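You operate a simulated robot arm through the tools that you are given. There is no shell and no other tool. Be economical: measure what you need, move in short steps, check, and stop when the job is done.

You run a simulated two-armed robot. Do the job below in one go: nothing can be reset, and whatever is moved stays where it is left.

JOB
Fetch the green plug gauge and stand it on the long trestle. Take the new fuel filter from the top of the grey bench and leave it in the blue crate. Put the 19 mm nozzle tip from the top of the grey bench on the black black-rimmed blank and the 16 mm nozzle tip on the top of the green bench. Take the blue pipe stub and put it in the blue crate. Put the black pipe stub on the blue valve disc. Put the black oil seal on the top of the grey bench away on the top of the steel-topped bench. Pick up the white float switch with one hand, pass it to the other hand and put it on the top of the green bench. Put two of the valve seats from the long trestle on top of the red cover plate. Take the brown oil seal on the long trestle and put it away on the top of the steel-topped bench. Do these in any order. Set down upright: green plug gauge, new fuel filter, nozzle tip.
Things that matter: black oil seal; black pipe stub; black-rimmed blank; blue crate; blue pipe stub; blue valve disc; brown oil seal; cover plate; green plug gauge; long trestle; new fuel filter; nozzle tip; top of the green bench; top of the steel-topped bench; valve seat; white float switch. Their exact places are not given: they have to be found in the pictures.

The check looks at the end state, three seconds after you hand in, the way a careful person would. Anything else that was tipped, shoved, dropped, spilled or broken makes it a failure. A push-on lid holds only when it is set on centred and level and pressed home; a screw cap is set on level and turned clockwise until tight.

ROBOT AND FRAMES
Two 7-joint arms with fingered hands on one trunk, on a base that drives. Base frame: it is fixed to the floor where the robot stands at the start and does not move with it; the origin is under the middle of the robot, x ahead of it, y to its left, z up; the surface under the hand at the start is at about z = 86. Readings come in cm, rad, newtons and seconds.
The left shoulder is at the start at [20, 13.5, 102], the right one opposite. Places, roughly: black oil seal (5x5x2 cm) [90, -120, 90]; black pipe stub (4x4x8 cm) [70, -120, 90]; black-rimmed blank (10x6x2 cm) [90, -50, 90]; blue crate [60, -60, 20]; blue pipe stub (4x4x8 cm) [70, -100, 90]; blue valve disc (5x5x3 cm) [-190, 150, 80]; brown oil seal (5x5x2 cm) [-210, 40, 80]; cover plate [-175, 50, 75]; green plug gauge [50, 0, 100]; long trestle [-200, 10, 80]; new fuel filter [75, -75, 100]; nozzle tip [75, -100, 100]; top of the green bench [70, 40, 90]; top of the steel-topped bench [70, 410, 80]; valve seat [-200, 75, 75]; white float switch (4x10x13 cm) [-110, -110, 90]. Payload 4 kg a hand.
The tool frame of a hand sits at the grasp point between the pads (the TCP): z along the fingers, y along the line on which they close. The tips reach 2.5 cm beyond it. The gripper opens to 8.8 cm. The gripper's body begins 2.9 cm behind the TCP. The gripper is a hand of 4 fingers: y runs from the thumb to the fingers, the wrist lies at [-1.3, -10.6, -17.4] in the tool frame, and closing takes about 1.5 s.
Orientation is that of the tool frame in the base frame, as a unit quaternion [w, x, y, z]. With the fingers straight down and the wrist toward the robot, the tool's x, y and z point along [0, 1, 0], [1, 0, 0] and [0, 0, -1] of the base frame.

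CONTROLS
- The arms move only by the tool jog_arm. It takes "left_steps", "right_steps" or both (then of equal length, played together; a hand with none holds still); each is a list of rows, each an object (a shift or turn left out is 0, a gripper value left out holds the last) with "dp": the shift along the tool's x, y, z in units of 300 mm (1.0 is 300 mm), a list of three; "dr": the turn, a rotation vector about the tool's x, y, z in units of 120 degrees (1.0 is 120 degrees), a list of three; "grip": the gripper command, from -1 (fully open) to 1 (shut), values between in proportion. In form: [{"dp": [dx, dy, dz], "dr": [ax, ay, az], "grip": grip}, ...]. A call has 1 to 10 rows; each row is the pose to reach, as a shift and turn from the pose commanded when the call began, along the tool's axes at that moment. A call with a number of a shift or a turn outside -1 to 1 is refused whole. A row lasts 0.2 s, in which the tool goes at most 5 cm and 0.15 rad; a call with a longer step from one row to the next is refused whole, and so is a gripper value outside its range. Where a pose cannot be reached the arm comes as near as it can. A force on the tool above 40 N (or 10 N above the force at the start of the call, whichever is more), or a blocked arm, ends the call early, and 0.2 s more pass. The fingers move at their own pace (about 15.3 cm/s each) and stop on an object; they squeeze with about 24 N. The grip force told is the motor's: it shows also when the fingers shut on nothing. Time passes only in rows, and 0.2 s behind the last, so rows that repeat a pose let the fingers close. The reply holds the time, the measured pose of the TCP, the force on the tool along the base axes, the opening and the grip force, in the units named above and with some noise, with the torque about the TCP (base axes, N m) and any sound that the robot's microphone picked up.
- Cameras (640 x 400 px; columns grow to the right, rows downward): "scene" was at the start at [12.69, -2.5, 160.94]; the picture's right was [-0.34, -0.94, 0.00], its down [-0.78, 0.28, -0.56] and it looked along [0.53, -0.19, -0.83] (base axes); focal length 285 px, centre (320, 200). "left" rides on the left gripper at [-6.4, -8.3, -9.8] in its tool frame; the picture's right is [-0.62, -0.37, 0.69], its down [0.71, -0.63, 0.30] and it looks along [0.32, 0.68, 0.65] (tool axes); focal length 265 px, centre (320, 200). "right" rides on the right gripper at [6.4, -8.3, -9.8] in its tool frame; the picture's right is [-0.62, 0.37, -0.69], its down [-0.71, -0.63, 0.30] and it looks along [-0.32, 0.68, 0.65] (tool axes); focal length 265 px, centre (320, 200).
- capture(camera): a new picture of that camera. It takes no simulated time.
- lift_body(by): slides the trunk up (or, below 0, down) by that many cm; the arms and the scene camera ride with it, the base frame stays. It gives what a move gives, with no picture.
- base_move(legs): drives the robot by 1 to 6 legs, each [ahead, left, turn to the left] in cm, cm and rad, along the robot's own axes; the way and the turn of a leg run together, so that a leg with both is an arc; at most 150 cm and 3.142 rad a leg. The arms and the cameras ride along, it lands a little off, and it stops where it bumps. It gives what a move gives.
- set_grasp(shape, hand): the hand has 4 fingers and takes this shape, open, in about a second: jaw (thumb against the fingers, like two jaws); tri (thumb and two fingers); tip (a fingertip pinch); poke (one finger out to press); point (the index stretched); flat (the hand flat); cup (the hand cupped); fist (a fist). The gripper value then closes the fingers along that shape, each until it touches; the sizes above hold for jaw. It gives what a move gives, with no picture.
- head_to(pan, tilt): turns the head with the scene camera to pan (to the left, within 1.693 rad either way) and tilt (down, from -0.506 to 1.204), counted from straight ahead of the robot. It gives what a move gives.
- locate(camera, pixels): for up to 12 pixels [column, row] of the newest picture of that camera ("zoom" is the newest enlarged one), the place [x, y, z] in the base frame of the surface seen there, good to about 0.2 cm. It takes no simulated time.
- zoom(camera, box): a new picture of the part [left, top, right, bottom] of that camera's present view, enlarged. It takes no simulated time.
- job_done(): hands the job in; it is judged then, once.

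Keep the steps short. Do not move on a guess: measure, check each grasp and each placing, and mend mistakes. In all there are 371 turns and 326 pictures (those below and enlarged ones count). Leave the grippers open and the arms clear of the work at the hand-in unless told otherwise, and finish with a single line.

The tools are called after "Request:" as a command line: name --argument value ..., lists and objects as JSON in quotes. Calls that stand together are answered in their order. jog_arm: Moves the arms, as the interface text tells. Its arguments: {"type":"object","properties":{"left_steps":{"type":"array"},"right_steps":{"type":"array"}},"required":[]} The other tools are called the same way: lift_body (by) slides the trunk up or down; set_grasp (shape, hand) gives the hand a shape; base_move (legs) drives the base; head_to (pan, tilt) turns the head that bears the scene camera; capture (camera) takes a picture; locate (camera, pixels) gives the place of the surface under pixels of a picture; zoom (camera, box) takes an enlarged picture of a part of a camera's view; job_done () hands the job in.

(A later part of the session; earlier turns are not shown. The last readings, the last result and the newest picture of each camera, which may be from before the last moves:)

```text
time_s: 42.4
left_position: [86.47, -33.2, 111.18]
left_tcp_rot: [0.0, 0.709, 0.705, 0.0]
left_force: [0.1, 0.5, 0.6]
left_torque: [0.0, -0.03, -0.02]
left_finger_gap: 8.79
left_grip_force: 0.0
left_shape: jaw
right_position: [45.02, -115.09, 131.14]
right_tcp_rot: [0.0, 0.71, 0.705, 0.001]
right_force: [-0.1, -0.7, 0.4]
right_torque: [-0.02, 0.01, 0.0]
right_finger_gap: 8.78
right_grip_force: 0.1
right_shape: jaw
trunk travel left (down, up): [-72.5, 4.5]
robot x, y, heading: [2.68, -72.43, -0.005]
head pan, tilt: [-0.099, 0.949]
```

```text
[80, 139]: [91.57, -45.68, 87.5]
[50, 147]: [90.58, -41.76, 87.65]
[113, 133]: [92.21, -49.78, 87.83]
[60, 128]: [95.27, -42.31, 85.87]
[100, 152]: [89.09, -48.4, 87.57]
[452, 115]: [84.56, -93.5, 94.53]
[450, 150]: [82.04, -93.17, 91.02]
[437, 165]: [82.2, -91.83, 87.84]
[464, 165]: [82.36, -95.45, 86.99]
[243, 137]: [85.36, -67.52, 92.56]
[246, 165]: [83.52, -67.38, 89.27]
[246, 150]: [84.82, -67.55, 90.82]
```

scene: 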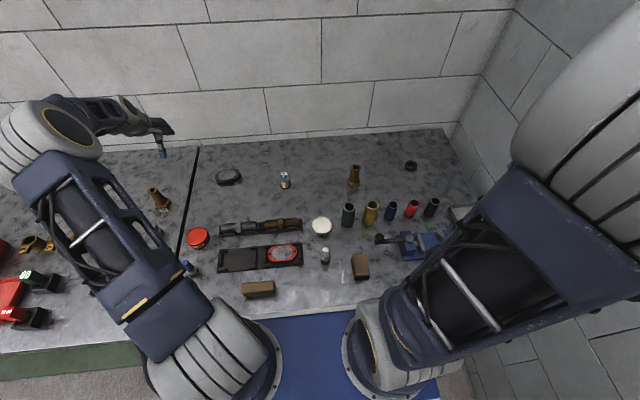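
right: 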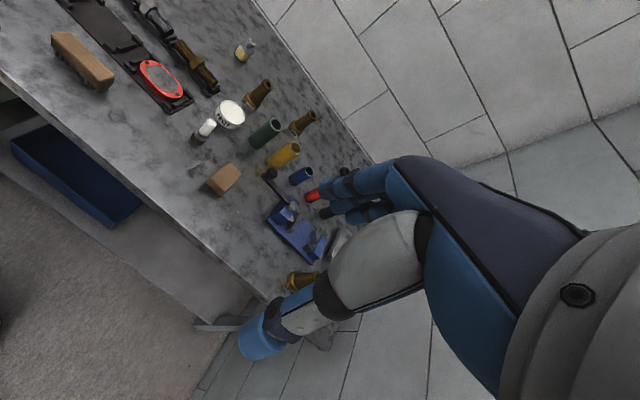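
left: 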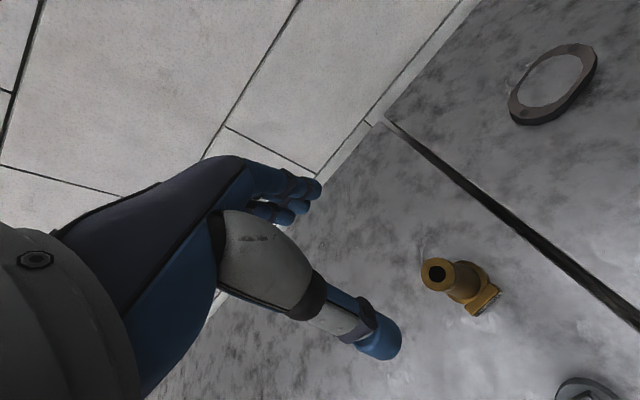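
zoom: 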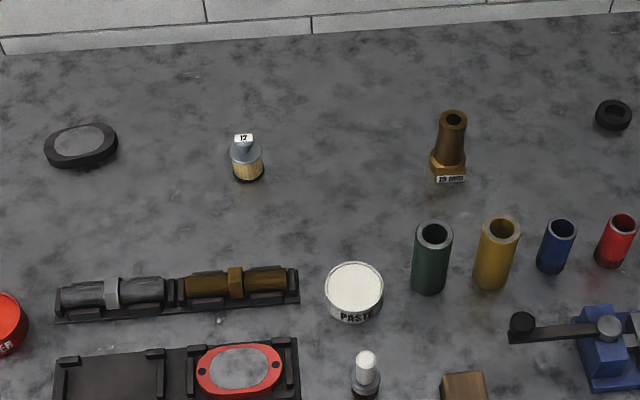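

Blank centre ≈[91.4,-45.6,87.6]; 19 mm neck ≈[83.5,-93.3]. Move the left hand over the nozzle.

Request:
jog_arm --left_steps '[{"dp": [-0.14, 0, 0]}, {"dp": [-0.28, 0, 0]}, {"dp": [-0.42, 0, 0]}, {"dp": [-0.56, 0, 0]}, {"dp": [-0.7, 0, 0]}, {"dp": [-0.85, 0, 0]}, {"dp": [-1.0, 0, 0]}]'

Request:
jog_arm --left_steps '[{"dp": [-0.14, -0.01, 0]}, {"dp": [-0.28, -0.03, 0]}, {"dp": [-0.42, -0.05, 0]}, {"dp": [-0.56, -0.07, 0]}, {"dp": [-0.7, -0.09, 0]}, {"dp": [-0.85, -0.1, 0]}, {"dp": [-1.0, -0.1, 0]}, {"dp": [-1.0, -0.1, 0]}]'

Request:
capture --camera "left"

```text
time_s: 44.0
left_position: [86.23, -63.15, 111.21]
left_tcp_rot: [0.0, 0.709, 0.705, 0.001]
left_force: [0.6, 0.0, 0.1]
left_torque: [-0.05, -0.01, 0.0]
left_finger_gap: 8.75
left_grip_force: 0.1
left_shape: jaw
right_position: [45.16, -115.12, 131.28]
right_tcp_rot: [0.0, 0.709, 0.705, 0.001]
right_force: [0.4, 0.0, 0.0]
right_torque: [-0.05, 0.02, -0.04]
right_finger_gap: 8.78
right_grip_force: 0.1
right_shape: jaw
trunk travel left (down, up): [-72.5, 4.5]
robot x, y, heading: [3.14, -72.95, -0.008]
head pan, tilt: [-0.099, 0.949]
```

```text
time_s: 45.8
left_position: [83.25, -93.09, 111.22]
left_tcp_rot: [0.0, 0.709, 0.705, 0.0]
left_force: [-0.5, 0.0, 0.0]
left_torque: [0.0, -0.01, -0.01]
left_finger_gap: 8.73
left_grip_force: 0.0
left_shape: jaw
right_position: [44.99, -115.2, 131.2]
right_tcp_rot: [-0.001, 0.71, 0.704, 0.002]
right_force: [0.5, -1.0, 0.3]
right_torque: [0.01, -0.03, -0.02]
right_finger_gap: 8.77
right_grip_force: 0.0
right_shape: jaw
trunk travel left (down, up): [-72.5, 4.5]
robot x, y, heading: [3.02, -72.3, -0.004]
head pan, tilt: [-0.099, 0.949]
```

```text
290 pictures are left
```

left: 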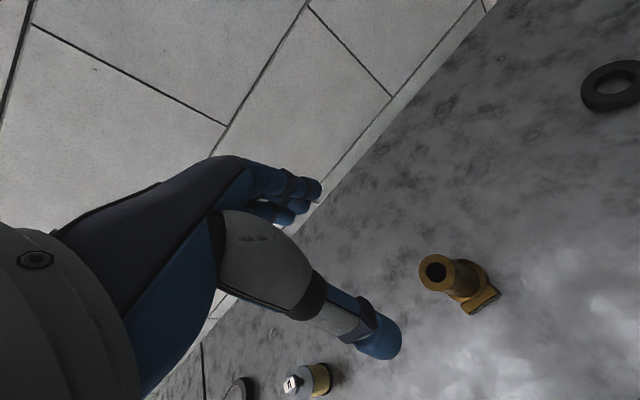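

Aligned as before. Descend to 93 and grip.

Request:
jog_arm --left_steps '[{"dp": [0, 0, 0.15]}, {"dp": [0, 0, 0.3]}, {"dp": [0, 0, 0.44]}, {"dp": [0, 0, 0.55]}, {"dp": [0, 0, 0.607]}, {"dp": [0, 0, 0.607]}, {"dp": [0, 0, 0.607], "grip": 1}, {"dp": [0, 0, 0.607]}, {"dp": [0, 0, 0.607]}, {"dp": [0, 0, 0.607]}]'

Request:
jog_arm --left_steps '[{"dp": [0, 0, 0]}, {"dp": [0, 0, 0]}, {"dp": [0, 0, -0.1]}, {"dp": [0, 0, -0.22]}, {"dp": [0, 0, -0.36]}, {"dp": [0, 0, -0.5]}]'

Request:
capture --camera "left"

```text
time_s: 48.0
left_position: [83.07, -93.26, 92.93]
left_tcp_rot: [0.0, 0.709, 0.705, 0.0]
left_force: [-0.4, -0.3, 0.3]
left_torque: [0.0, -0.01, -0.03]
left_finger_gap: 2.89
left_grip_force: 24.4
left_shape: jaw
right_position: [45.07, -115.17, 131.21]
right_tcp_rot: [0.0, 0.709, 0.705, 0.001]
right_force: [0.4, -0.2, 1.2]
right_torque: [0.0, 0.0, 0.0]
right_finger_gap: 8.77
right_grip_force: 0.0
right_shape: jaw
trunk travel left (down, up): [-72.5, 4.5]
robot x, y, heading: [3.3, -72.38, -0.001]
head pan, tilt: [-0.099, 0.949]
```

```text
time_s: 49.4
left_position: [83.04, -93.18, 107.88]
left_tcp_rot: [0.0, 0.709, 0.705, 0.0]
left_force: [0.2, 0.2, -1.4]
left_torque: [-0.02, 0.0, 0.0]
left_finger_gap: 2.89
left_grip_force: 23.5
left_shape: jaw
right_position: [45.05, -115.14, 131.16]
right_tcp_rot: [0.0, 0.71, 0.704, 0.001]
right_force: [-0.2, 0.0, 0.3]
right_torque: [0.03, 0.02, -0.02]
right_finger_gap: 8.77
right_grip_force: 0.0
right_shape: jaw
trunk travel left (down, up): [-72.5, 4.5]
robot x, y, heading: [3.38, -72.33, -0.003]
head pan, tilt: [-0.099, 0.949]
```

```text
289 pictures are left
```

left: 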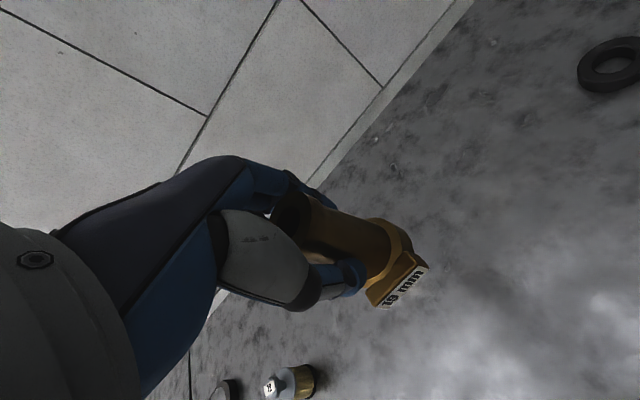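

Request:
jog_arm --left_steps '[{"dp": [0.14, 0.03, 0]}, {"dp": [0.28, 0.06, 0]}, {"dp": [0.42, 0.09, 0]}, {"dp": [0.56, 0.11, 0]}, {"dp": [0.7, 0.13, 0]}, {"dp": [0.787, 0.14, 0]}]'

Request:
jog_arm --left_steps '[{"dp": [0.14, 0.03, 0]}, {"dp": [0.28, 0.06, 0]}, {"dp": [0.42, 0.09, 0]}, {"dp": [0.56, 0.12, 0]}, {"dp": [0.7, 0.139, 0]}, {"dp": [0.8, 0.139, 0]}, {"dp": [0.8, 0.139, 0]}]'

Request:
capture --camera "left"

Request:
zoom --camera "scene" --box '[160, 120, 320, 220]'

```text
time_s: 50.8
left_position: [87.3, -69.71, 108.0]
left_tcp_rot: [0.001, 0.71, 0.704, 0.001]
left_force: [0.4, -0.5, -1.7]
left_torque: [0.0, 0.01, 0.02]
left_finger_gap: 2.88
left_grip_force: 24.3
left_shape: jaw
right_position: [45.07, -115.21, 131.25]
right_tcp_rot: [0.0, 0.71, 0.705, 0.001]
right_force: [-0.5, -0.8, -0.5]
right_torque: [0.02, 0.0, 0.0]
right_finger_gap: 8.77
right_grip_force: 0.0
right_shape: jaw
trunk travel left (down, up): [-72.5, 4.5]
robot x, y, heading: [3.29, -72.55, -0.006]
head pan, tilt: [-0.099, 0.949]
```

```text
time_s: 52.4
left_position: [91.68, -45.58, 107.93]
left_tcp_rot: [0.0, 0.709, 0.705, 0.001]
left_force: [0.0, -0.1, -2.2]
left_torque: [-0.02, -0.02, 0.01]
left_finger_gap: 2.87
left_grip_force: 24.3
left_shape: jaw
right_position: [45.12, -115.22, 131.07]
right_tcp_rot: [0.0, 0.71, 0.705, 0.002]
right_force: [-0.6, -1.1, 0.3]
right_torque: [-0.01, -0.01, 0.0]
right_finger_gap: 8.78
right_grip_force: 0.1
right_shape: jaw
trunk travel left (down, up): [-72.5, 4.5]
robot x, y, heading: [2.99, -72.73, -0.005]
head pan, tilt: [-0.099, 0.949]
```

```text
288 pictures are left
```

left: 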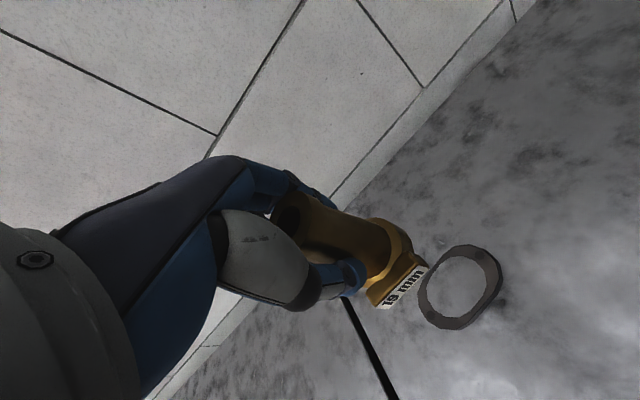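

```text
4.00 times, centred on (240, 170) of scene
```

zoom: 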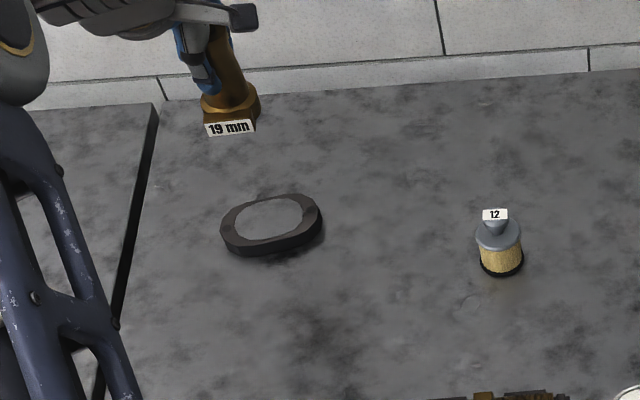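

Request:
locate --camera "left" --pixels '[[460, 286], [453, 281], [425, 300], [497, 275], [478, 250], [445, 318]]'

```text
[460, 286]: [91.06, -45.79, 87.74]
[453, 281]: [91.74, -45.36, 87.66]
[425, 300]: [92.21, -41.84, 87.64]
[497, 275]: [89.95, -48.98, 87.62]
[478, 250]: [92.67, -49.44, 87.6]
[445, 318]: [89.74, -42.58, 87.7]
```

Blank centre [91.1,-45.7]. Lower onto it (TCP z≈94.7) and release.

Request:
jog_arm --left_steps '[{"dp": [-0.003, -0.018, 0.12]}, {"dp": [-0.003, -0.018, 0.25]}, {"dp": [-0.003, -0.018, 0.36]}, {"dp": [-0.003, -0.018, 0.41]}, {"dp": [-0.003, -0.018, 0.438]}, {"dp": [-0.003, -0.018, 0.44]}, {"dp": [-0.003, -0.018, 0.44]}]'

Request:
capture --camera "left"

```text
time_s: 54.0
left_position: [91.25, -45.65, 94.69]
left_tcp_rot: [0.0, 0.709, 0.705, 0.0]
left_force: [0.6, 0.1, -1.6]
left_torque: [-0.02, 0.02, 0.02]
left_finger_gap: 2.9
left_grip_force: 24.4
left_shape: jaw
right_position: [45.07, -115.09, 131.2]
right_tcp_rot: [0.0, 0.71, 0.704, 0.002]
right_force: [0.5, 0.0, -0.7]
right_torque: [0.03, -0.01, 0.02]
right_finger_gap: 8.79
right_grip_force: 0.1
right_shape: jaw
trunk travel left (down, up): [-72.5, 4.5]
robot x, y, heading: [3.4, -72.6, -0.002]
head pan, tilt: [-0.099, 0.949]
```

```text
286 pictures are left
```

left: 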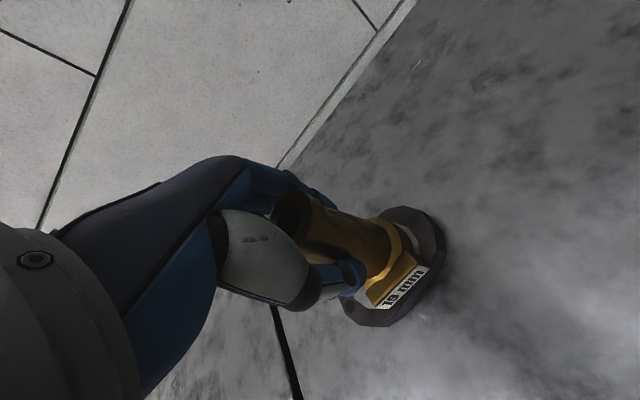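

Request:
locate --camera "left" --pixels '[[412, 290], [425, 268], [432, 285], [420, 300], [400, 212], [430, 215], [405, 318], [375, 320]]'

```text
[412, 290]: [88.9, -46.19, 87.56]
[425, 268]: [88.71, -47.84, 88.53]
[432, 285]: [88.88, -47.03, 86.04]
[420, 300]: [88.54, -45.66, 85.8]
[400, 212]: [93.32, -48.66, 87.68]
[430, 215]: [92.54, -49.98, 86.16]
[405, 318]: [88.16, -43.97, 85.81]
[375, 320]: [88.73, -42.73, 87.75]
```

Base sits within the blank. Lower a hair and release, retreat.

Request:
jog_arm --left_steps '[{"dp": [0, 0.006, 0.004]}, {"dp": [0, 0.006, 0.006]}, {"dp": [0, 0.006, 0.006], "grip": -1}, {"dp": [0, 0.006, 0.006]}, {"dp": [0, 0.006, 0.006]}, {"dp": [0, 0.006, 0.006]}, {"dp": [0, 0.006, -0.1]}, {"dp": [0, 0.006, -0.25]}, {"dp": [0, 0.006, -0.4]}, {"dp": [0, 0.006, -0.5]}]'

Request:
capture --camera "left"

```text
time_s: 56.2
left_position: [91.48, -45.71, 109.71]
left_tcp_rot: [0.0, 0.709, 0.705, 0.0]
left_force: [0.0, 0.1, -0.1]
left_torque: [0.0, -0.01, 0.01]
left_finger_gap: 8.74
left_grip_force: 0.1
left_shape: jaw
right_position: [45.09, -115.14, 131.2]
right_tcp_rot: [0.001, 0.71, 0.705, 0.001]
right_force: [-0.9, -0.7, 1.1]
right_torque: [0.01, -0.01, 0.01]
right_finger_gap: 8.76
right_grip_force: 0.1
right_shape: jaw
trunk travel left (down, up): [-72.5, 4.5]
robot x, y, heading: [3.02, -72.26, -0.002]
head pan, tilt: [-0.099, 0.949]
```

```text
285 pictures are left
```

left: 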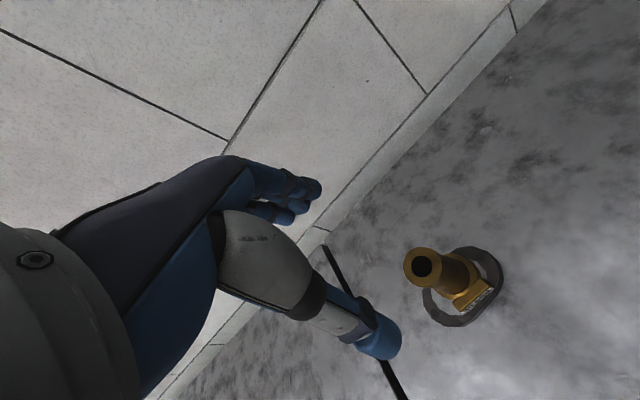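

19 mm nozzle stands on the blank. Now examine filter candidates up close.

Request:
zoom --camera "scene" --box '[265, 160, 345, 280]'

Request:
jog_arm --left_steps '[{"dp": [-0.1, -0.1, 0]}, {"dp": [-0.2, -0.2, 0]}, {"dp": [-0.3, -0.3, 0]}, {"dp": [-0.4, -0.4, 0]}, {"dp": [-0.45, -0.5, 0]}, {"dp": [-0.45, -0.6, 0]}]'

Request:
zoom --camera "left" --box '[240, 0, 640, 400]'

```text
3.33 times, centred on (305, 220) of scene
```

zoom: 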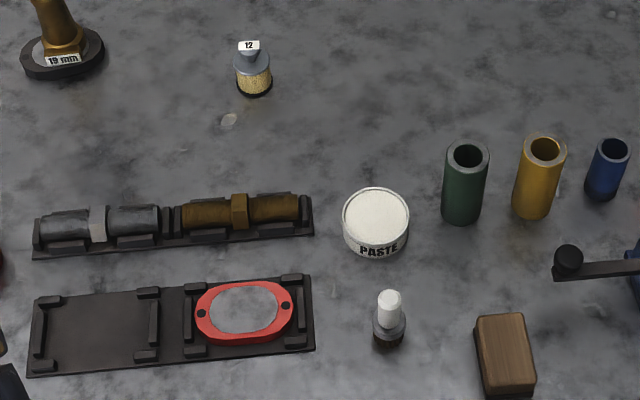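

```text
time_s: 57.6
left_position: [73.29, -59.09, 109.69]
left_tcp_rot: [0.0, 0.709, 0.705, 0.001]
left_force: [-0.1, -0.4, 0.8]
left_torque: [0.03, 0.0, -0.01]
left_finger_gap: 8.78
left_grip_force: 0.1
left_shape: jaw
right_position: [45.11, -115.08, 131.32]
right_tcp_rot: [0.001, 0.709, 0.705, 0.001]
right_force: [0.7, 0.0, -0.4]
right_torque: [0.0, -0.02, 0.02]
right_finger_gap: 8.77
right_grip_force: 0.0
right_shape: jaw
trunk travel left (down, up): [-72.5, 4.5]
robot x, y, heading: [3.17, -72.55, -0.004]
head pan, tilt: [-0.099, 0.949]
```

```text
1.00 times, centred on (440, 200) of left (not enlarged: the box is as wide or as high as the picture)
```

zoom: 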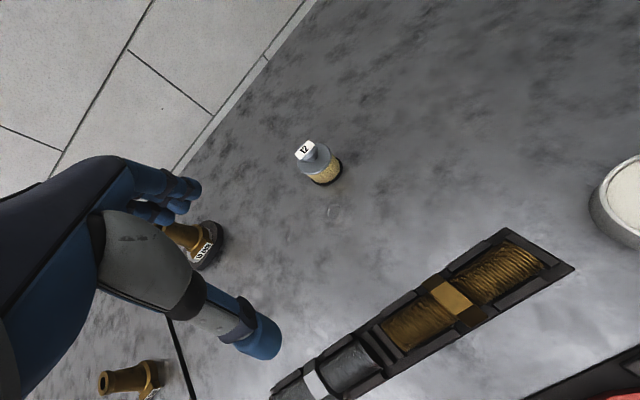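

Request:
zoom --camera "scene" --box '[310, 240, 340, 270]'

Request:
zoom --camera "scene" --box '[270, 165, 300, 195]'

Request:
zoom --camera "left" --box '[400, 120, 480, 200]'

```text
13.33 times, centred on (325, 255) of scene
```

zoom: 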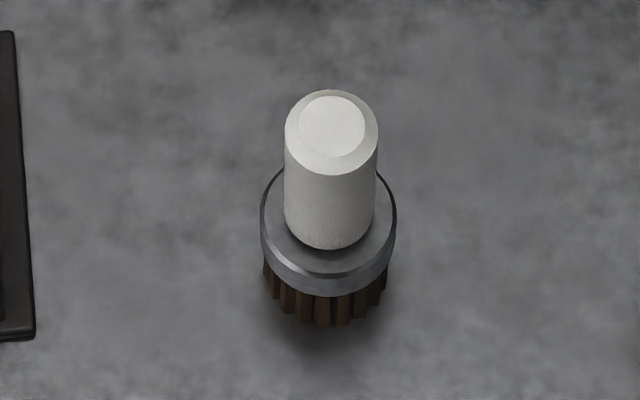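

```text
13.33 times, centred on (285, 180) of scene
```

zoom: 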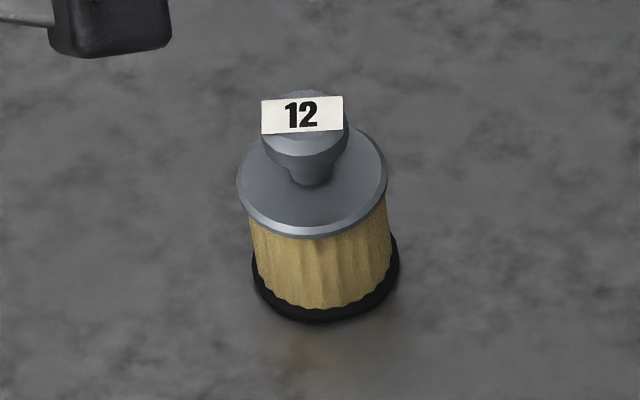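

```text
5.00 times, centred on (440, 160) of left
```

zoom: 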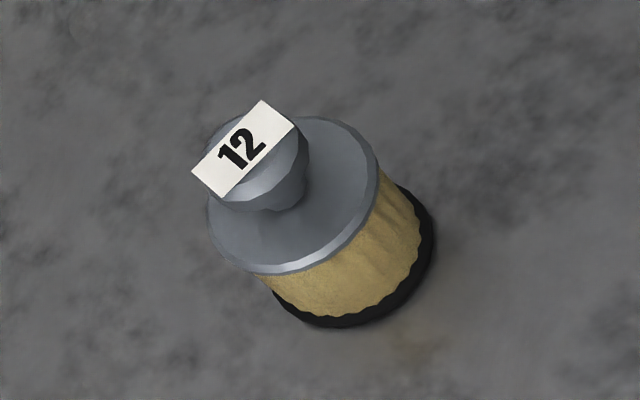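

The "12" item is a clean pleated-paper fuel filter, matching the stated place: that's the new filter (white/blue ones are brushes). Measure it.

Request:
locate --camera "zoom" --pixels '[[245, 145], [335, 140], [225, 255], [375, 180], [270, 260], [290, 230], [345, 290], [410, 240]]'

Request:
locate --camera "scene" --pixels '[[390, 207], [392, 212], [386, 213], [396, 212], [434, 202], [410, 165], [404, 166], [416, 166], [410, 160], [412, 208]]'

```text
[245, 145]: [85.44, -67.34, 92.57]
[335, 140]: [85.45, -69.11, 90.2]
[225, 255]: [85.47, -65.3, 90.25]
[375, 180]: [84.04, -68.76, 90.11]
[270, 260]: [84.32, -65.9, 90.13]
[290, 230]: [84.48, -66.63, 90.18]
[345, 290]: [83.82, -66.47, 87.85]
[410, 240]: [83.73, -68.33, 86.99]
```

```text
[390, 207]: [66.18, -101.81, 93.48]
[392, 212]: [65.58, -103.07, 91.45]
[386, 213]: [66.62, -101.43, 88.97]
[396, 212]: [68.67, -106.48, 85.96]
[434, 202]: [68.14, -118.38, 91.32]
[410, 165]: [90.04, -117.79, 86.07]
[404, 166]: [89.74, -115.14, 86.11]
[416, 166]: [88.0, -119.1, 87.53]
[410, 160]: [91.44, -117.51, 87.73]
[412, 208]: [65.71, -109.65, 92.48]
```

Move the left hand over the filter and the right hand over the blue pipe stub simultaneously.

Request:
jog_arm --left_steps '[{"dp": [-0.07, 0.1, 0]}, {"dp": [-0.14, 0.2, 0]}, {"dp": [-0.2, 0.3, 0]}, {"dp": [-0.273, 0.413, 0]}, {"dp": [-0.273, 0.413, 0]}, {"dp": [-0.273, 0.413, 0]}, {"dp": [-0.273, 0.413, 0]}, {"dp": [-0.273, 0.413, 0]}, {"dp": [-0.273, 0.413, 0]}]' --right_steps '[{"dp": [0.05, 0.1, 0.08], "grip": -1}, {"dp": [0.1, 0.2, 0.16]}, {"dp": [0.15, 0.3, 0.24]}, {"dp": [0.2, 0.4, 0.32]}, {"dp": [0.25, 0.5, 0.4]}, {"dp": [0.3, 0.6, 0.48]}, {"dp": [0.36, 0.68, 0.56]}, {"dp": [0.42, 0.747, 0.64]}, {"dp": [0.42, 0.747, 0.64]}]'

Request:
capture --camera "left"

Request:
capture --camera "right"

```text
time_s: 59.6
left_position: [85.51, -67.42, 109.74]
left_tcp_rot: [0.0, 0.709, 0.705, 0.0]
left_force: [-0.1, 0.3, 0.7]
left_torque: [-0.04, 0.03, 0.0]
left_finger_gap: 8.79
left_grip_force: 0.1
left_shape: jaw
right_position: [67.53, -102.66, 111.92]
right_tcp_rot: [0.0, 0.71, 0.704, 0.0]
right_force: [0.0, 0.4, 0.2]
right_torque: [0.0, -0.02, 0.0]
right_finger_gap: 8.75
right_grip_force: 0.0
right_shape: jaw
trunk travel left (down, up): [-72.5, 4.5]
robot x, y, heading: [3.02, -72.57, -0.006]
head pan, tilt: [-0.099, 0.949]
```

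```text
279 pictures are left
```

left: 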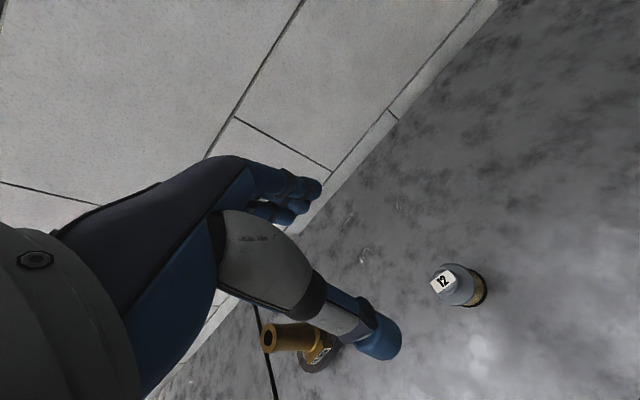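

```text
278 pictures are left
```

right: 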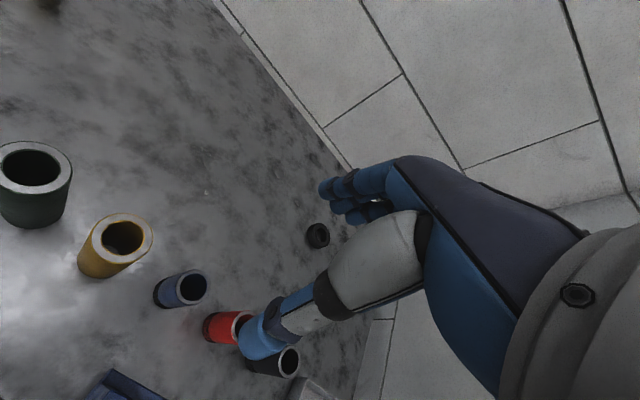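

Request:
locate --camera "right" --pixels '[[180, 287], [206, 287], [194, 272], [188, 302], [160, 290], [290, 360]]'

Request:
locate --camera "left" --pixels '[[442, 280], [432, 290], [455, 303], [470, 275], [475, 300]]'

```text
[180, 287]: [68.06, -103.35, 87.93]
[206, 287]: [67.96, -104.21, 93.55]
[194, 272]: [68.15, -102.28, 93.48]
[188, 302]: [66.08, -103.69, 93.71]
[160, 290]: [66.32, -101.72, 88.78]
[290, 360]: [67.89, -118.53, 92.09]
```

```text
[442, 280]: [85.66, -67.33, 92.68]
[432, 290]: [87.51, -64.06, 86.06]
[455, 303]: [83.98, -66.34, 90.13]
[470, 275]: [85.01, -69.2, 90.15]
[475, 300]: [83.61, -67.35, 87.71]
```

Descend both: filter TCP z=90.2, blue stub TCP z=91.2.

Request:
jog_arm --left_steps '[{"dp": [0.003, 0.005, 0.14]}, {"dp": [0.003, 0.005, 0.29]}, {"dp": [0.003, 0.005, 0.43]}, {"dp": [0.003, 0.005, 0.56]}, {"dp": [0.003, 0.005, 0.63]}, {"dp": [0.003, 0.005, 0.651]}, {"dp": [0.003, 0.005, 0.651]}]' --right_steps '[{"dp": [-0.011, -0.004, 0.14]}, {"dp": [-0.011, -0.004, 0.29]}, {"dp": [-0.011, -0.004, 0.43]}, {"dp": [-0.011, -0.004, 0.57]}, {"dp": [-0.011, -0.004, 0.66]}, {"dp": [-0.011, -0.004, 0.69]}, {"dp": [-0.011, -0.004, 0.69]}]'

Request:
capture --camera "left"

Request:
capture --camera "right"

```text
time_s: 61.2
left_position: [85.84, -67.25, 90.14]
left_tcp_rot: [0.001, 0.709, 0.705, 0.0]
left_force: [0.2, 0.6, 0.2]
left_torque: [0.0, 0.0, -0.01]
left_finger_gap: 8.77
left_grip_force: 0.2
left_shape: jaw
right_position: [67.49, -102.86, 91.34]
right_tcp_rot: [-0.001, 0.71, 0.705, 0.002]
right_force: [0.9, 0.1, -0.4]
right_torque: [0.0, 0.02, 0.03]
right_finger_gap: 8.78
right_grip_force: 0.0
right_shape: jaw
trunk travel left (down, up): [-72.5, 4.5]
robot x, y, heading: [3.19, -72.7, -0.006]
head pan, tilt: [-0.099, 0.949]
```

```text
277 pictures are left
```

left: 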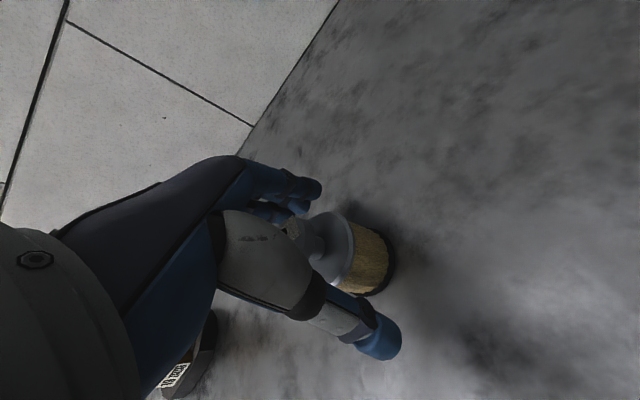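

```text
276 pictures are left
```

right: 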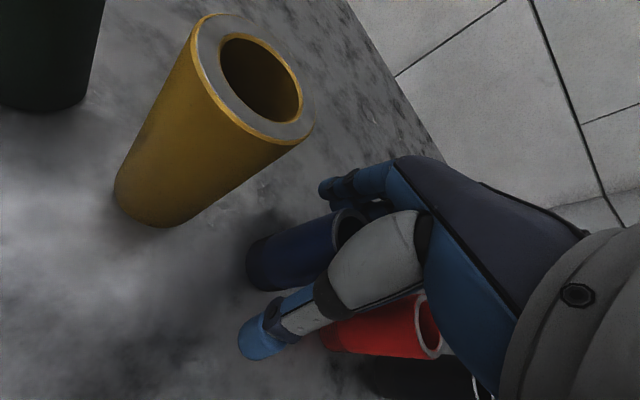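

Both objects are between fingers. Close both, then lift.

Request:
jog_arm --left_steps '[{"grip": 1}, {}, {}, {}, {}, {}, {}, {}]' --right_steps '[{"grip": 1}, {}, {}, {}, {}, {}, {}, {}]'

Request:
jog_arm --left_steps '[{"dp": [0, 0, -0.08]}, {"dp": [0, 0, -0.18]}, {"dp": [0, 0, -0.3]}, {"dp": [0, 0, -0.44]}, {"dp": [0, 0, -0.58]}, {"dp": [0, 0, -0.7]}]' --right_steps '[{"dp": [0, 0, -0.08]}, {"dp": [0, 0, -0.18]}, {"dp": [0, 0, -0.3]}, {"dp": [0, 0, -0.44]}, {"dp": [0, 0, -0.58]}, {"dp": [0, 0, -0.7]}]'

Request:
capture --camera "left"

Request:
capture --camera "right"

```text
time_s: 63.0
left_position: [85.86, -67.27, 90.18]
left_tcp_rot: [0.0, 0.709, 0.705, 0.0]
left_force: [-0.2, 0.2, -0.3]
left_torque: [0.01, -0.03, -0.03]
left_finger_gap: 3.46
left_grip_force: 23.8
left_shape: jaw
right_position: [67.46, -102.97, 91.22]
right_tcp_rot: [0.0, 0.709, 0.705, 0.001]
right_force: [-0.4, -0.1, 0.0]
right_torque: [-0.02, -0.04, -0.03]
right_finger_gap: 2.66
right_grip_force: 24.0
right_shape: jaw
trunk travel left (down, up): [-72.5, 4.5]
robot x, y, heading: [3.08, -72.71, -0.005]
head pan, tilt: [-0.099, 0.949]
```

```text
time_s: 64.4
left_position: [85.8, -67.35, 111.15]
left_tcp_rot: [0.0, 0.71, 0.704, 0.0]
left_force: [-0.2, 0.0, -1.0]
left_torque: [0.03, 0.02, -0.04]
left_finger_gap: 3.44
left_grip_force: 23.7
left_shape: jaw
right_position: [67.47, -102.98, 112.3]
right_tcp_rot: [0.001, 0.71, 0.705, 0.001]
right_force: [0.4, -0.7, -2.6]
right_torque: [0.01, 0.02, -0.01]
right_finger_gap: 2.61
right_grip_force: 23.8
right_shape: jaw
trunk travel left (down, up): [-72.5, 4.5]
robot x, y, heading: [3.3, -72.55, -0.011]
head pan, tilt: [-0.099, 0.949]
```

```text
275 pictures are left
```

left: 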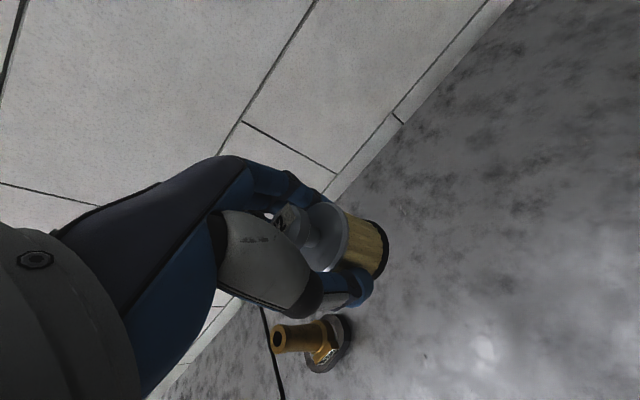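

```text
274 pictures are left
```

right: 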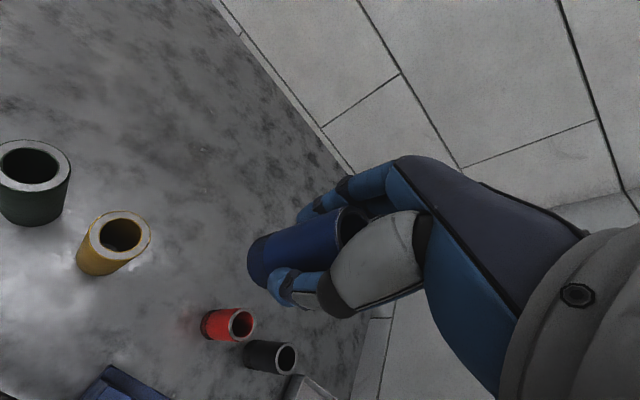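

Both held. Pull the hands back toward the trunk.

Request:
jog_arm --left_steps '[{"dp": [0, -0.1, -0.03]}, {"dp": [0, -0.22, -0.06]}, {"dp": [0, -0.36, -0.1]}, {"dp": [0, -0.5, -0.13]}, {"dp": [0, -0.64, -0.16]}, {"dp": [0, -0.78, -0.18]}, {"dp": [0, -0.9, -0.2]}, {"dp": [0, -1.0, -0.2]}]' --right_steps '[{"dp": [0, -0.1, -0.05]}, {"dp": [0, -0.2, -0.1]}, {"dp": [0, -0.3, -0.15]}, {"dp": [0, -0.4, -0.2]}, {"dp": [0, -0.5, -0.25]}, {"dp": [0, -0.58, -0.3]}, {"dp": [0, -0.66, -0.33]}, {"dp": [0, -0.7, -0.35]}]'

Request:
base_move --legs '[[-38, 5, 0]]'

Request:
head_to --pan 0 --tilt 0.9

Request:
capture --camera "scene"

```text
time_s: 66.2
left_position: [58.14, -67.91, 118.0]
left_tcp_rot: [-0.001, 0.709, 0.705, 0.0]
left_force: [0.1, -0.1, -0.7]
left_torque: [-0.02, 0.0, -0.03]
left_finger_gap: 3.47
left_grip_force: 23.6
left_shape: jaw
left hand out of reach, approached as far as the arm can: row 8
right_position: [46.89, -103.66, 123.43]
right_tcp_rot: [-0.002, 0.71, 0.704, 0.001]
right_force: [0.1, -0.2, -3.4]
right_torque: [0.03, -0.01, -0.04]
right_finger_gap: 2.61
right_grip_force: 24.2
right_shape: jaw
right hand out of reach, approached as far as the arm can: row 7, 8
trunk travel left (down, up): [-72.5, 4.5]
robot x, y, heading: [3.18, -72.59, -0.002]
head pan, tilt: [-0.099, 0.949]
```

```text
time_s: 68.6
left_position: [20.11, -62.6, 117.9]
left_tcp_rot: [0.001, 0.709, 0.705, 0.001]
left_force: [-0.2, -0.1, -0.9]
left_torque: [-0.03, -0.03, 0.0]
left_finger_gap: 3.43
left_grip_force: 23.9
left_shape: jaw
right_position: [9.14, -98.49, 123.47]
right_tcp_rot: [0.0, 0.709, 0.705, 0.001]
right_force: [0.6, 0.1, -2.5]
right_torque: [0.01, 0.01, 0.02]
right_finger_gap: 2.64
right_grip_force: 23.4
right_shape: jaw
trunk travel left (down, up): [-72.5, 4.5]
robot x, y, heading: [-35.01, -67.5, -0.006]
head pan, tilt: [-0.099, 0.949]
```

```text
time_s: 69.3
left_position: [20.16, -62.69, 118.04]
left_tcp_rot: [0.001, 0.708, 0.706, 0.0]
left_force: [-0.3, -0.4, -1.1]
left_torque: [0.01, -0.01, 0.01]
left_finger_gap: 3.43
left_grip_force: 24.0
left_shape: jaw
right_position: [9.06, -98.31, 123.51]
right_tcp_rot: [0.0, 0.708, 0.706, 0.001]
right_force: [0.5, -0.6, -2.1]
right_torque: [0.01, 0.02, 0.01]
right_finger_gap: 2.61
right_grip_force: 24.1
right_shape: jaw
trunk travel left (down, up): [-72.5, 4.5]
robot x, y, heading: [-35.41, -67.46, -0.004]
head pan, tilt: [0.0, 0.901]
```

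```text
273 pictures are left
```

scene: 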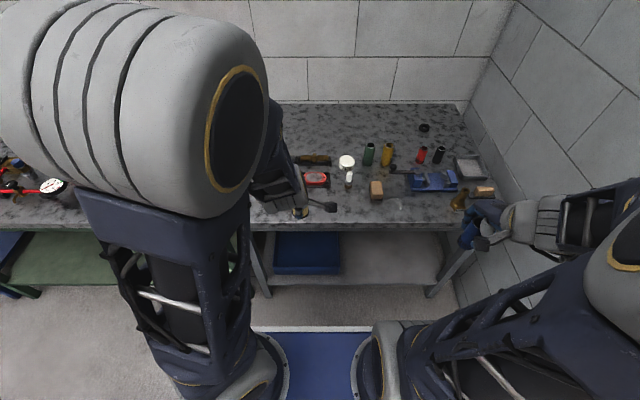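

Request:
locate --camera "scene" --pixels '[[350, 230], [275, 240], [338, 240], [277, 270], [340, 270], [307, 255], [307, 240], [307, 273], [380, 275], [262, 235], [390, 240]]'

```text
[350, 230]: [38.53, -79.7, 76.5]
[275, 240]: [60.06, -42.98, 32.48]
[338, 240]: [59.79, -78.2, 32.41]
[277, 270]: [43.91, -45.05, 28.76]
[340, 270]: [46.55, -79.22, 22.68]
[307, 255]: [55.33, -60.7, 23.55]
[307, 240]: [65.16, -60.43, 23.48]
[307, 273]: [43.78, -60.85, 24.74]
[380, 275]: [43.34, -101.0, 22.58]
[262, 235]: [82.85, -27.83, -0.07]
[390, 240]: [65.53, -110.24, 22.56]
```

Crate: front wall x≈44, rim z≈32.5, inner floor z≈23.5, y −43…−79, under a bench edge at x≈38.5 (z 76). Lower the trunk with the hands outside the bench.

Request:
lift_body --by -40

Request:
capture --camera "scene"

```text
time_s: 73.1
left_position: [20.13, -62.71, 78.07]
left_tcp_rot: [0.0, 0.709, 0.706, 0.0]
left_force: [-0.6, -0.3, -1.4]
left_torque: [0.01, -0.03, -0.01]
left_finger_gap: 3.46
left_grip_force: 24.1
left_shape: jaw
right_position: [9.02, -98.41, 83.47]
right_tcp_rot: [0.0, 0.709, 0.706, 0.001]
right_force: [-0.4, 0.4, -2.6]
right_torque: [0.01, -0.01, -0.01]
right_finger_gap: 2.63
right_grip_force: 23.6
right_shape: jaw
trunk travel left (down, up): [-32.5, 44.5]
robot x, y, heading: [-34.85, -67.1, -0.001]
head pan, tilt: [0.0, 0.901]
```

```text
272 pictures are left
```

scene: 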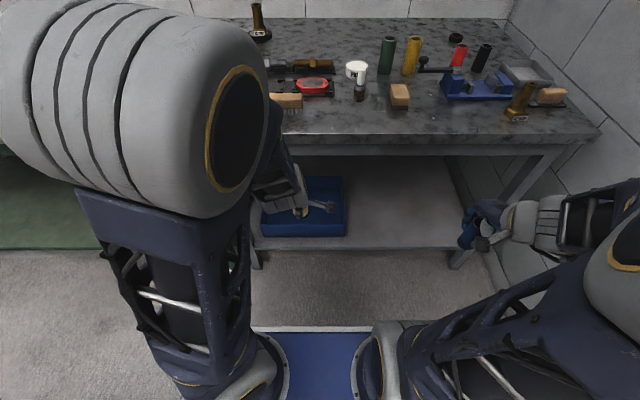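

Request:
lift_body --by -30

Request:
capture --camera "scene"

Request:
capture --camera "left"

```text
time_s: 76.1
left_position: [20.05, -62.69, 47.93]
left_tcp_rot: [0.0, 0.708, 0.706, 0.0]
left_force: [0.2, 0.4, -0.8]
left_torque: [0.02, 0.03, -0.02]
left_finger_gap: 3.43
left_grip_force: 24.1
left_shape: jaw
right_position: [9.01, -98.34, 53.56]
right_tcp_rot: [-0.001, 0.709, 0.705, 0.0]
right_force: [0.8, 0.4, -2.2]
right_torque: [0.03, -0.05, -0.04]
right_finger_gap: 2.63
right_grip_force: 23.8
right_shape: jaw
trunk travel left (down, up): [-2.5, 74.5]
robot x, y, heading: [-34.85, -67.39, -0.007]
head pan, tilt: [0.0, 0.901]
```

```text
271 pictures are left
```

scene: 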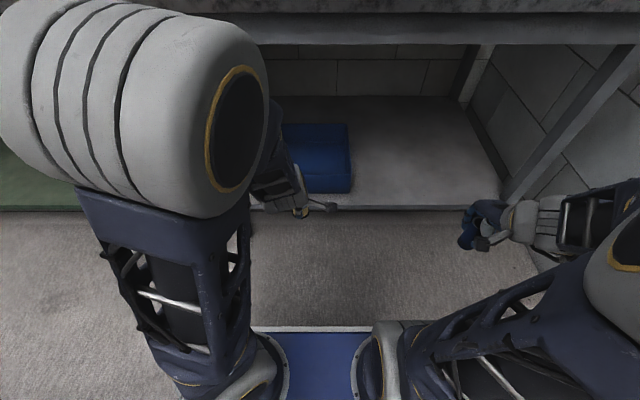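

```text
270 pictures are left
```

left: 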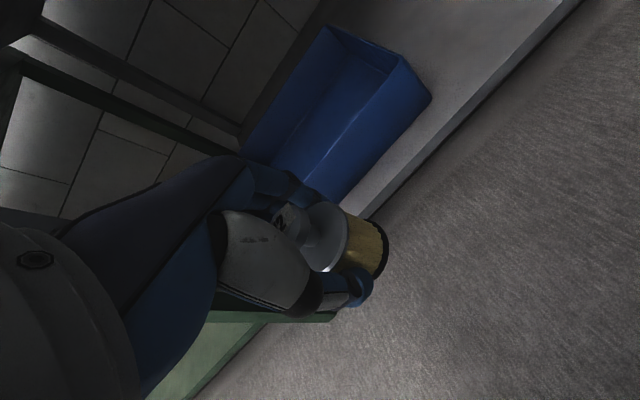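

Request:
locate --camera "left" --pixels '[[330, 30], [400, 58], [430, 100], [350, 120], [300, 165], [370, 80], [340, 190], [500, 90]]'

```text
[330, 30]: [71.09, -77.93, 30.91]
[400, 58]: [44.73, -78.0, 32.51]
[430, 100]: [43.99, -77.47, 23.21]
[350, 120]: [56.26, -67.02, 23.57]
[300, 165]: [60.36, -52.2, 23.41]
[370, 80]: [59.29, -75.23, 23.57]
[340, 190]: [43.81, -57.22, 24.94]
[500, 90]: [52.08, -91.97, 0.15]
```

Left hand: lower to z≈39.5 outside, then move in over the crate to x≈54.

Request:
jog_arm --left_steps '[{"dp": [0.05, 0, 0.08]}, {"dp": [0.1, 0, 0.16]}, {"dp": [0.15, 0, 0.24]}, {"dp": [0.19, 0, 0.28]}, {"dp": [0.19, 0, 0.28]}]'

Request:
jog_arm --left_steps '[{"dp": [0, 0.1, 0]}, {"dp": [0, 0.2, 0]}, {"dp": [0, 0.32, 0]}, {"dp": [0, 0.44, 0]}, {"dp": [0, 0.56, 0]}, {"dp": [0, 0.68, 0]}, {"dp": [0, 0.8, 0]}, {"dp": [0, 0.9, 0]}, {"dp": [0, 1.0, 0]}, {"dp": [0, 1.0, 0]}]'

Request:
capture --camera "left"

Request:
capture --camera "scene"

```text
time_s: 77.3
left_position: [22.42, -56.95, 39.55]
left_tcp_rot: [-0.001, 0.709, 0.705, 0.0]
left_force: [0.9, -0.8, -0.5]
left_torque: [-0.01, 0.01, 0.0]
left_finger_gap: 3.43
left_grip_force: 24.2
left_shape: jaw
left hand out of reach, approached as far as the arm can: row 1, 2, 3, 4, 5
right_position: [9.02, -98.46, 53.5]
right_tcp_rot: [0.0, 0.709, 0.705, 0.0]
right_force: [0.6, -0.6, -2.9]
right_torque: [-0.01, 0.0, 0.0]
right_finger_gap: 2.62
right_grip_force: 24.2
right_shape: jaw
trunk travel left (down, up): [-2.5, 74.5]
robot x, y, heading: [-34.69, -67.34, -0.005]
head pan, tilt: [0.0, 0.901]
```

```text
time_s: 79.5
left_position: [52.45, -57.12, 39.38]
left_tcp_rot: [-0.001, 0.708, 0.706, -0.001]
left_force: [-0.7, 0.1, -1.2]
left_torque: [0.02, 0.0, 0.03]
left_finger_gap: 3.43
left_grip_force: 23.6
left_shape: jaw
right_position: [9.07, -98.32, 53.49]
right_tcp_rot: [-0.001, 0.71, 0.705, 0.001]
right_force: [-1.0, -0.4, -2.3]
right_torque: [-0.02, -0.04, -0.01]
right_finger_gap: 2.62
right_grip_force: 24.1
right_shape: jaw
trunk travel left (down, up): [-2.5, 74.5]
robot x, y, heading: [-35.04, -67.32, -0.003]
head pan, tilt: [0.0, 0.901]
```

```text
269 pictures are left
```

left: 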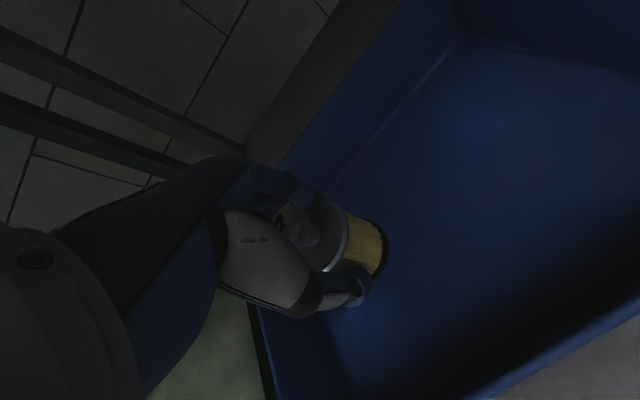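

```text
268 pictures are left
```

scene: 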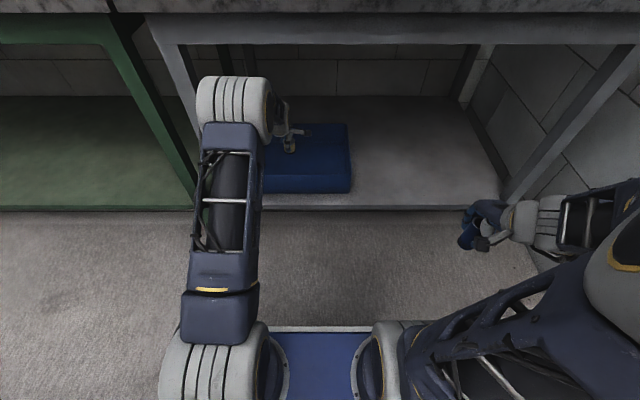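

Over the crate. Lower to TCP z=27.9 in steps.

Request:
jog_arm --left_steps '[{"dp": [0, 0, 0.08]}, {"dp": [0, 0, 0.16]}, {"dp": [0, 0, 0.24]}, {"dp": [0, 0, 0.31]}, {"dp": [0, 0, 0.36]}, {"dp": [0, 0, 0.38]}, {"dp": [0, 0, 0.38]}]'

Request:
capture --camera "left"

```text
time_s: 81.1
left_position: [52.5, -57.24, 28.15]
left_tcp_rot: [0.0, 0.708, 0.706, 0.0]
left_force: [0.4, -0.1, -0.2]
left_torque: [0.03, 0.01, -0.01]
left_finger_gap: 3.43
left_grip_force: 23.9
left_shape: jaw
right_position: [8.99, -98.52, 53.54]
right_tcp_rot: [0.0, 0.709, 0.705, 0.001]
right_force: [0.4, 0.5, -1.8]
right_torque: [-0.01, 0.03, 0.02]
right_finger_gap: 2.63
right_grip_force: 24.3
right_shape: jaw
trunk travel left (down, up): [-2.5, 74.5]
robot x, y, heading: [-35.01, -67.34, -0.007]
head pan, tilt: [0.0, 0.901]
```

```text
267 pictures are left
```

left: 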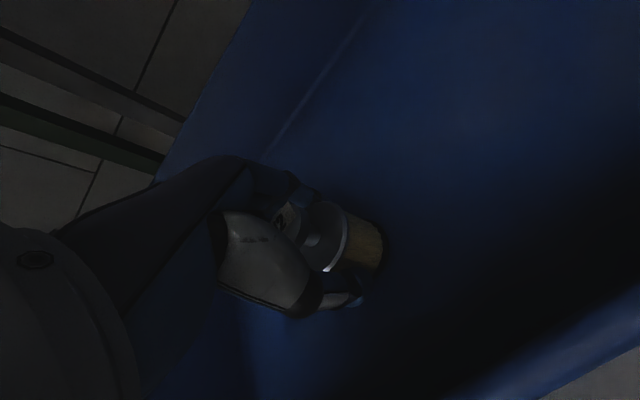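

Lower the last ~0.4 cm, release, and rise.

Request:
jog_arm --left_steps '[{"dp": [0, 0, 0.008]}, {"dp": [0, 0, 0.013]}, {"dp": [0, 0, 0.013]}, {"dp": [0, 0, 0.013], "grip": -1}, {"dp": [0, 0, 0.013]}, {"dp": [0, 0, 0.013]}, {"dp": [0, 0, 0.013]}, {"dp": [0, 0, 0.013]}]'

Request:
jog_arm --left_steps '[{"dp": [0, 0, -0.07]}, {"dp": [0, 0, -0.15]}, {"dp": [0, 0, -0.24]}, {"dp": [0, 0, -0.34]}, {"dp": [0, 0, -0.4]}, {"dp": [0, 0, -0.4]}]'

Request:
capture --camera "left"

```text
time_s: 82.9
left_position: [52.55, -57.31, 27.81]
left_tcp_rot: [0.0, 0.709, 0.705, -0.001]
left_force: [0.2, 0.1, -0.2]
left_torque: [-0.02, -0.01, 0.0]
left_finger_gap: 8.75
left_grip_force: 0.0
left_shape: jaw
right_position: [9.13, -98.37, 53.4]
right_tcp_rot: [-0.001, 0.709, 0.705, 0.0]
right_force: [-0.4, -0.4, -1.8]
right_torque: [0.04, 0.02, 0.01]
right_finger_gap: 2.61
right_grip_force: 24.3
right_shape: jaw
trunk travel left (down, up): [-2.5, 74.5]
robot x, y, heading: [-35.22, -67.18, -0.001]
head pan, tilt: [0.0, 0.901]
```

```text
time_s: 84.3
left_position: [52.5, -57.37, 39.88]
left_tcp_rot: [-0.001, 0.709, 0.706, 0.0]
left_force: [0.9, -0.3, -0.1]
left_torque: [-0.03, 0.02, 0.02]
left_finger_gap: 8.73
left_grip_force: 0.0
left_shape: jaw
right_position: [9.07, -98.51, 53.56]
right_tcp_rot: [0.0, 0.709, 0.706, 0.001]
right_force: [-1.5, 0.4, -2.8]
right_torque: [-0.02, 0.02, 0.02]
right_finger_gap: 2.61
right_grip_force: 23.9
right_shape: jaw
trunk travel left (down, up): [-2.5, 74.5]
robot x, y, heading: [-34.58, -67.84, -0.007]
head pan, tilt: [0.0, 0.901]
```

```text
266 pictures are left
```

left: 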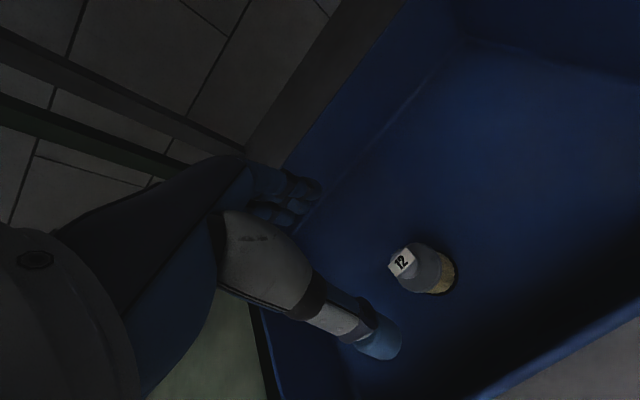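

Filter stands upright in the crate. Retract the left hand outward while the right hand lowers.

Request:
jog_arm --left_steps '[{"dp": [0, -0.12, 0]}, {"dp": [0, -0.24, 0]}, {"dp": [0, -0.36, 0]}, {"dp": [0, -0.48, 0]}, {"dp": [0, -0.6, 0]}, {"dp": [0, -0.72, 0]}, {"dp": [0, -0.84, 0]}, {"dp": [0.1, -0.94, -0.05]}, {"dp": [0.22, -1.0, -0.1]}, {"dp": [0.34, -1.0, -0.2]}]' --right_steps '[{"dp": [0, 0, 0.06]}, {"dp": [0, 0.03, 0.12]}, {"dp": [0.05, 0.08, 0.18]}, {"dp": [0.1, 0.13, 0.25]}, {"dp": [0.15, 0.18, 0.32]}, {"dp": [0.2, 0.23, 0.39]}, {"dp": [0.25, 0.28, 0.43]}, {"dp": [0.3, 0.33, 0.43]}, {"dp": [0.35, 0.38, 0.43]}, {"dp": [0.4, 0.4, 0.43]}]'

Request:
capture --camera "scene"

```text
time_s: 86.5
left_position: [22.55, -47.04, 45.84]
left_tcp_rot: [0.0, 0.708, 0.706, 0.0]
left_force: [-0.3, -0.3, -0.4]
left_torque: [0.0, 0.0, 0.01]
left_finger_gap: 8.74
left_grip_force: 0.1
left_shape: jaw
right_position: [21.63, -86.6, 40.62]
right_tcp_rot: [-0.001, 0.709, 0.705, 0.002]
right_force: [0.7, -0.3, -2.9]
right_torque: [0.0, 0.01, 0.01]
right_finger_gap: 2.59
right_grip_force: 24.4
right_shape: jaw
right hand out of reach, approached as far as the arm can: row 1, 2, 3, 4, 5, 6, 7, 8, 9, 10
trunk travel left (down, up): [-2.5, 74.5]
robot x, y, heading: [-35.13, -67.37, -0.006]
head pan, tilt: [0.0, 0.901]
```

```text
265 pictures are left
```

scene: 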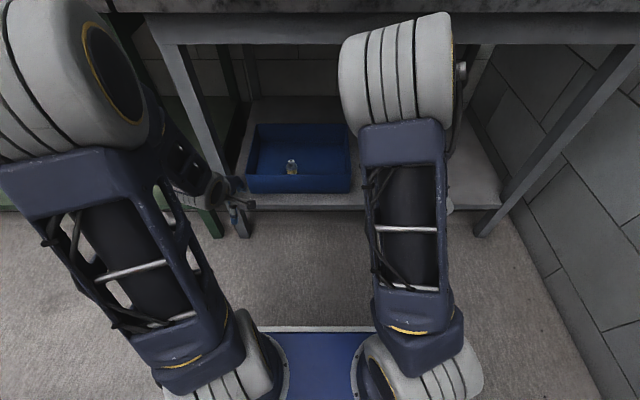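

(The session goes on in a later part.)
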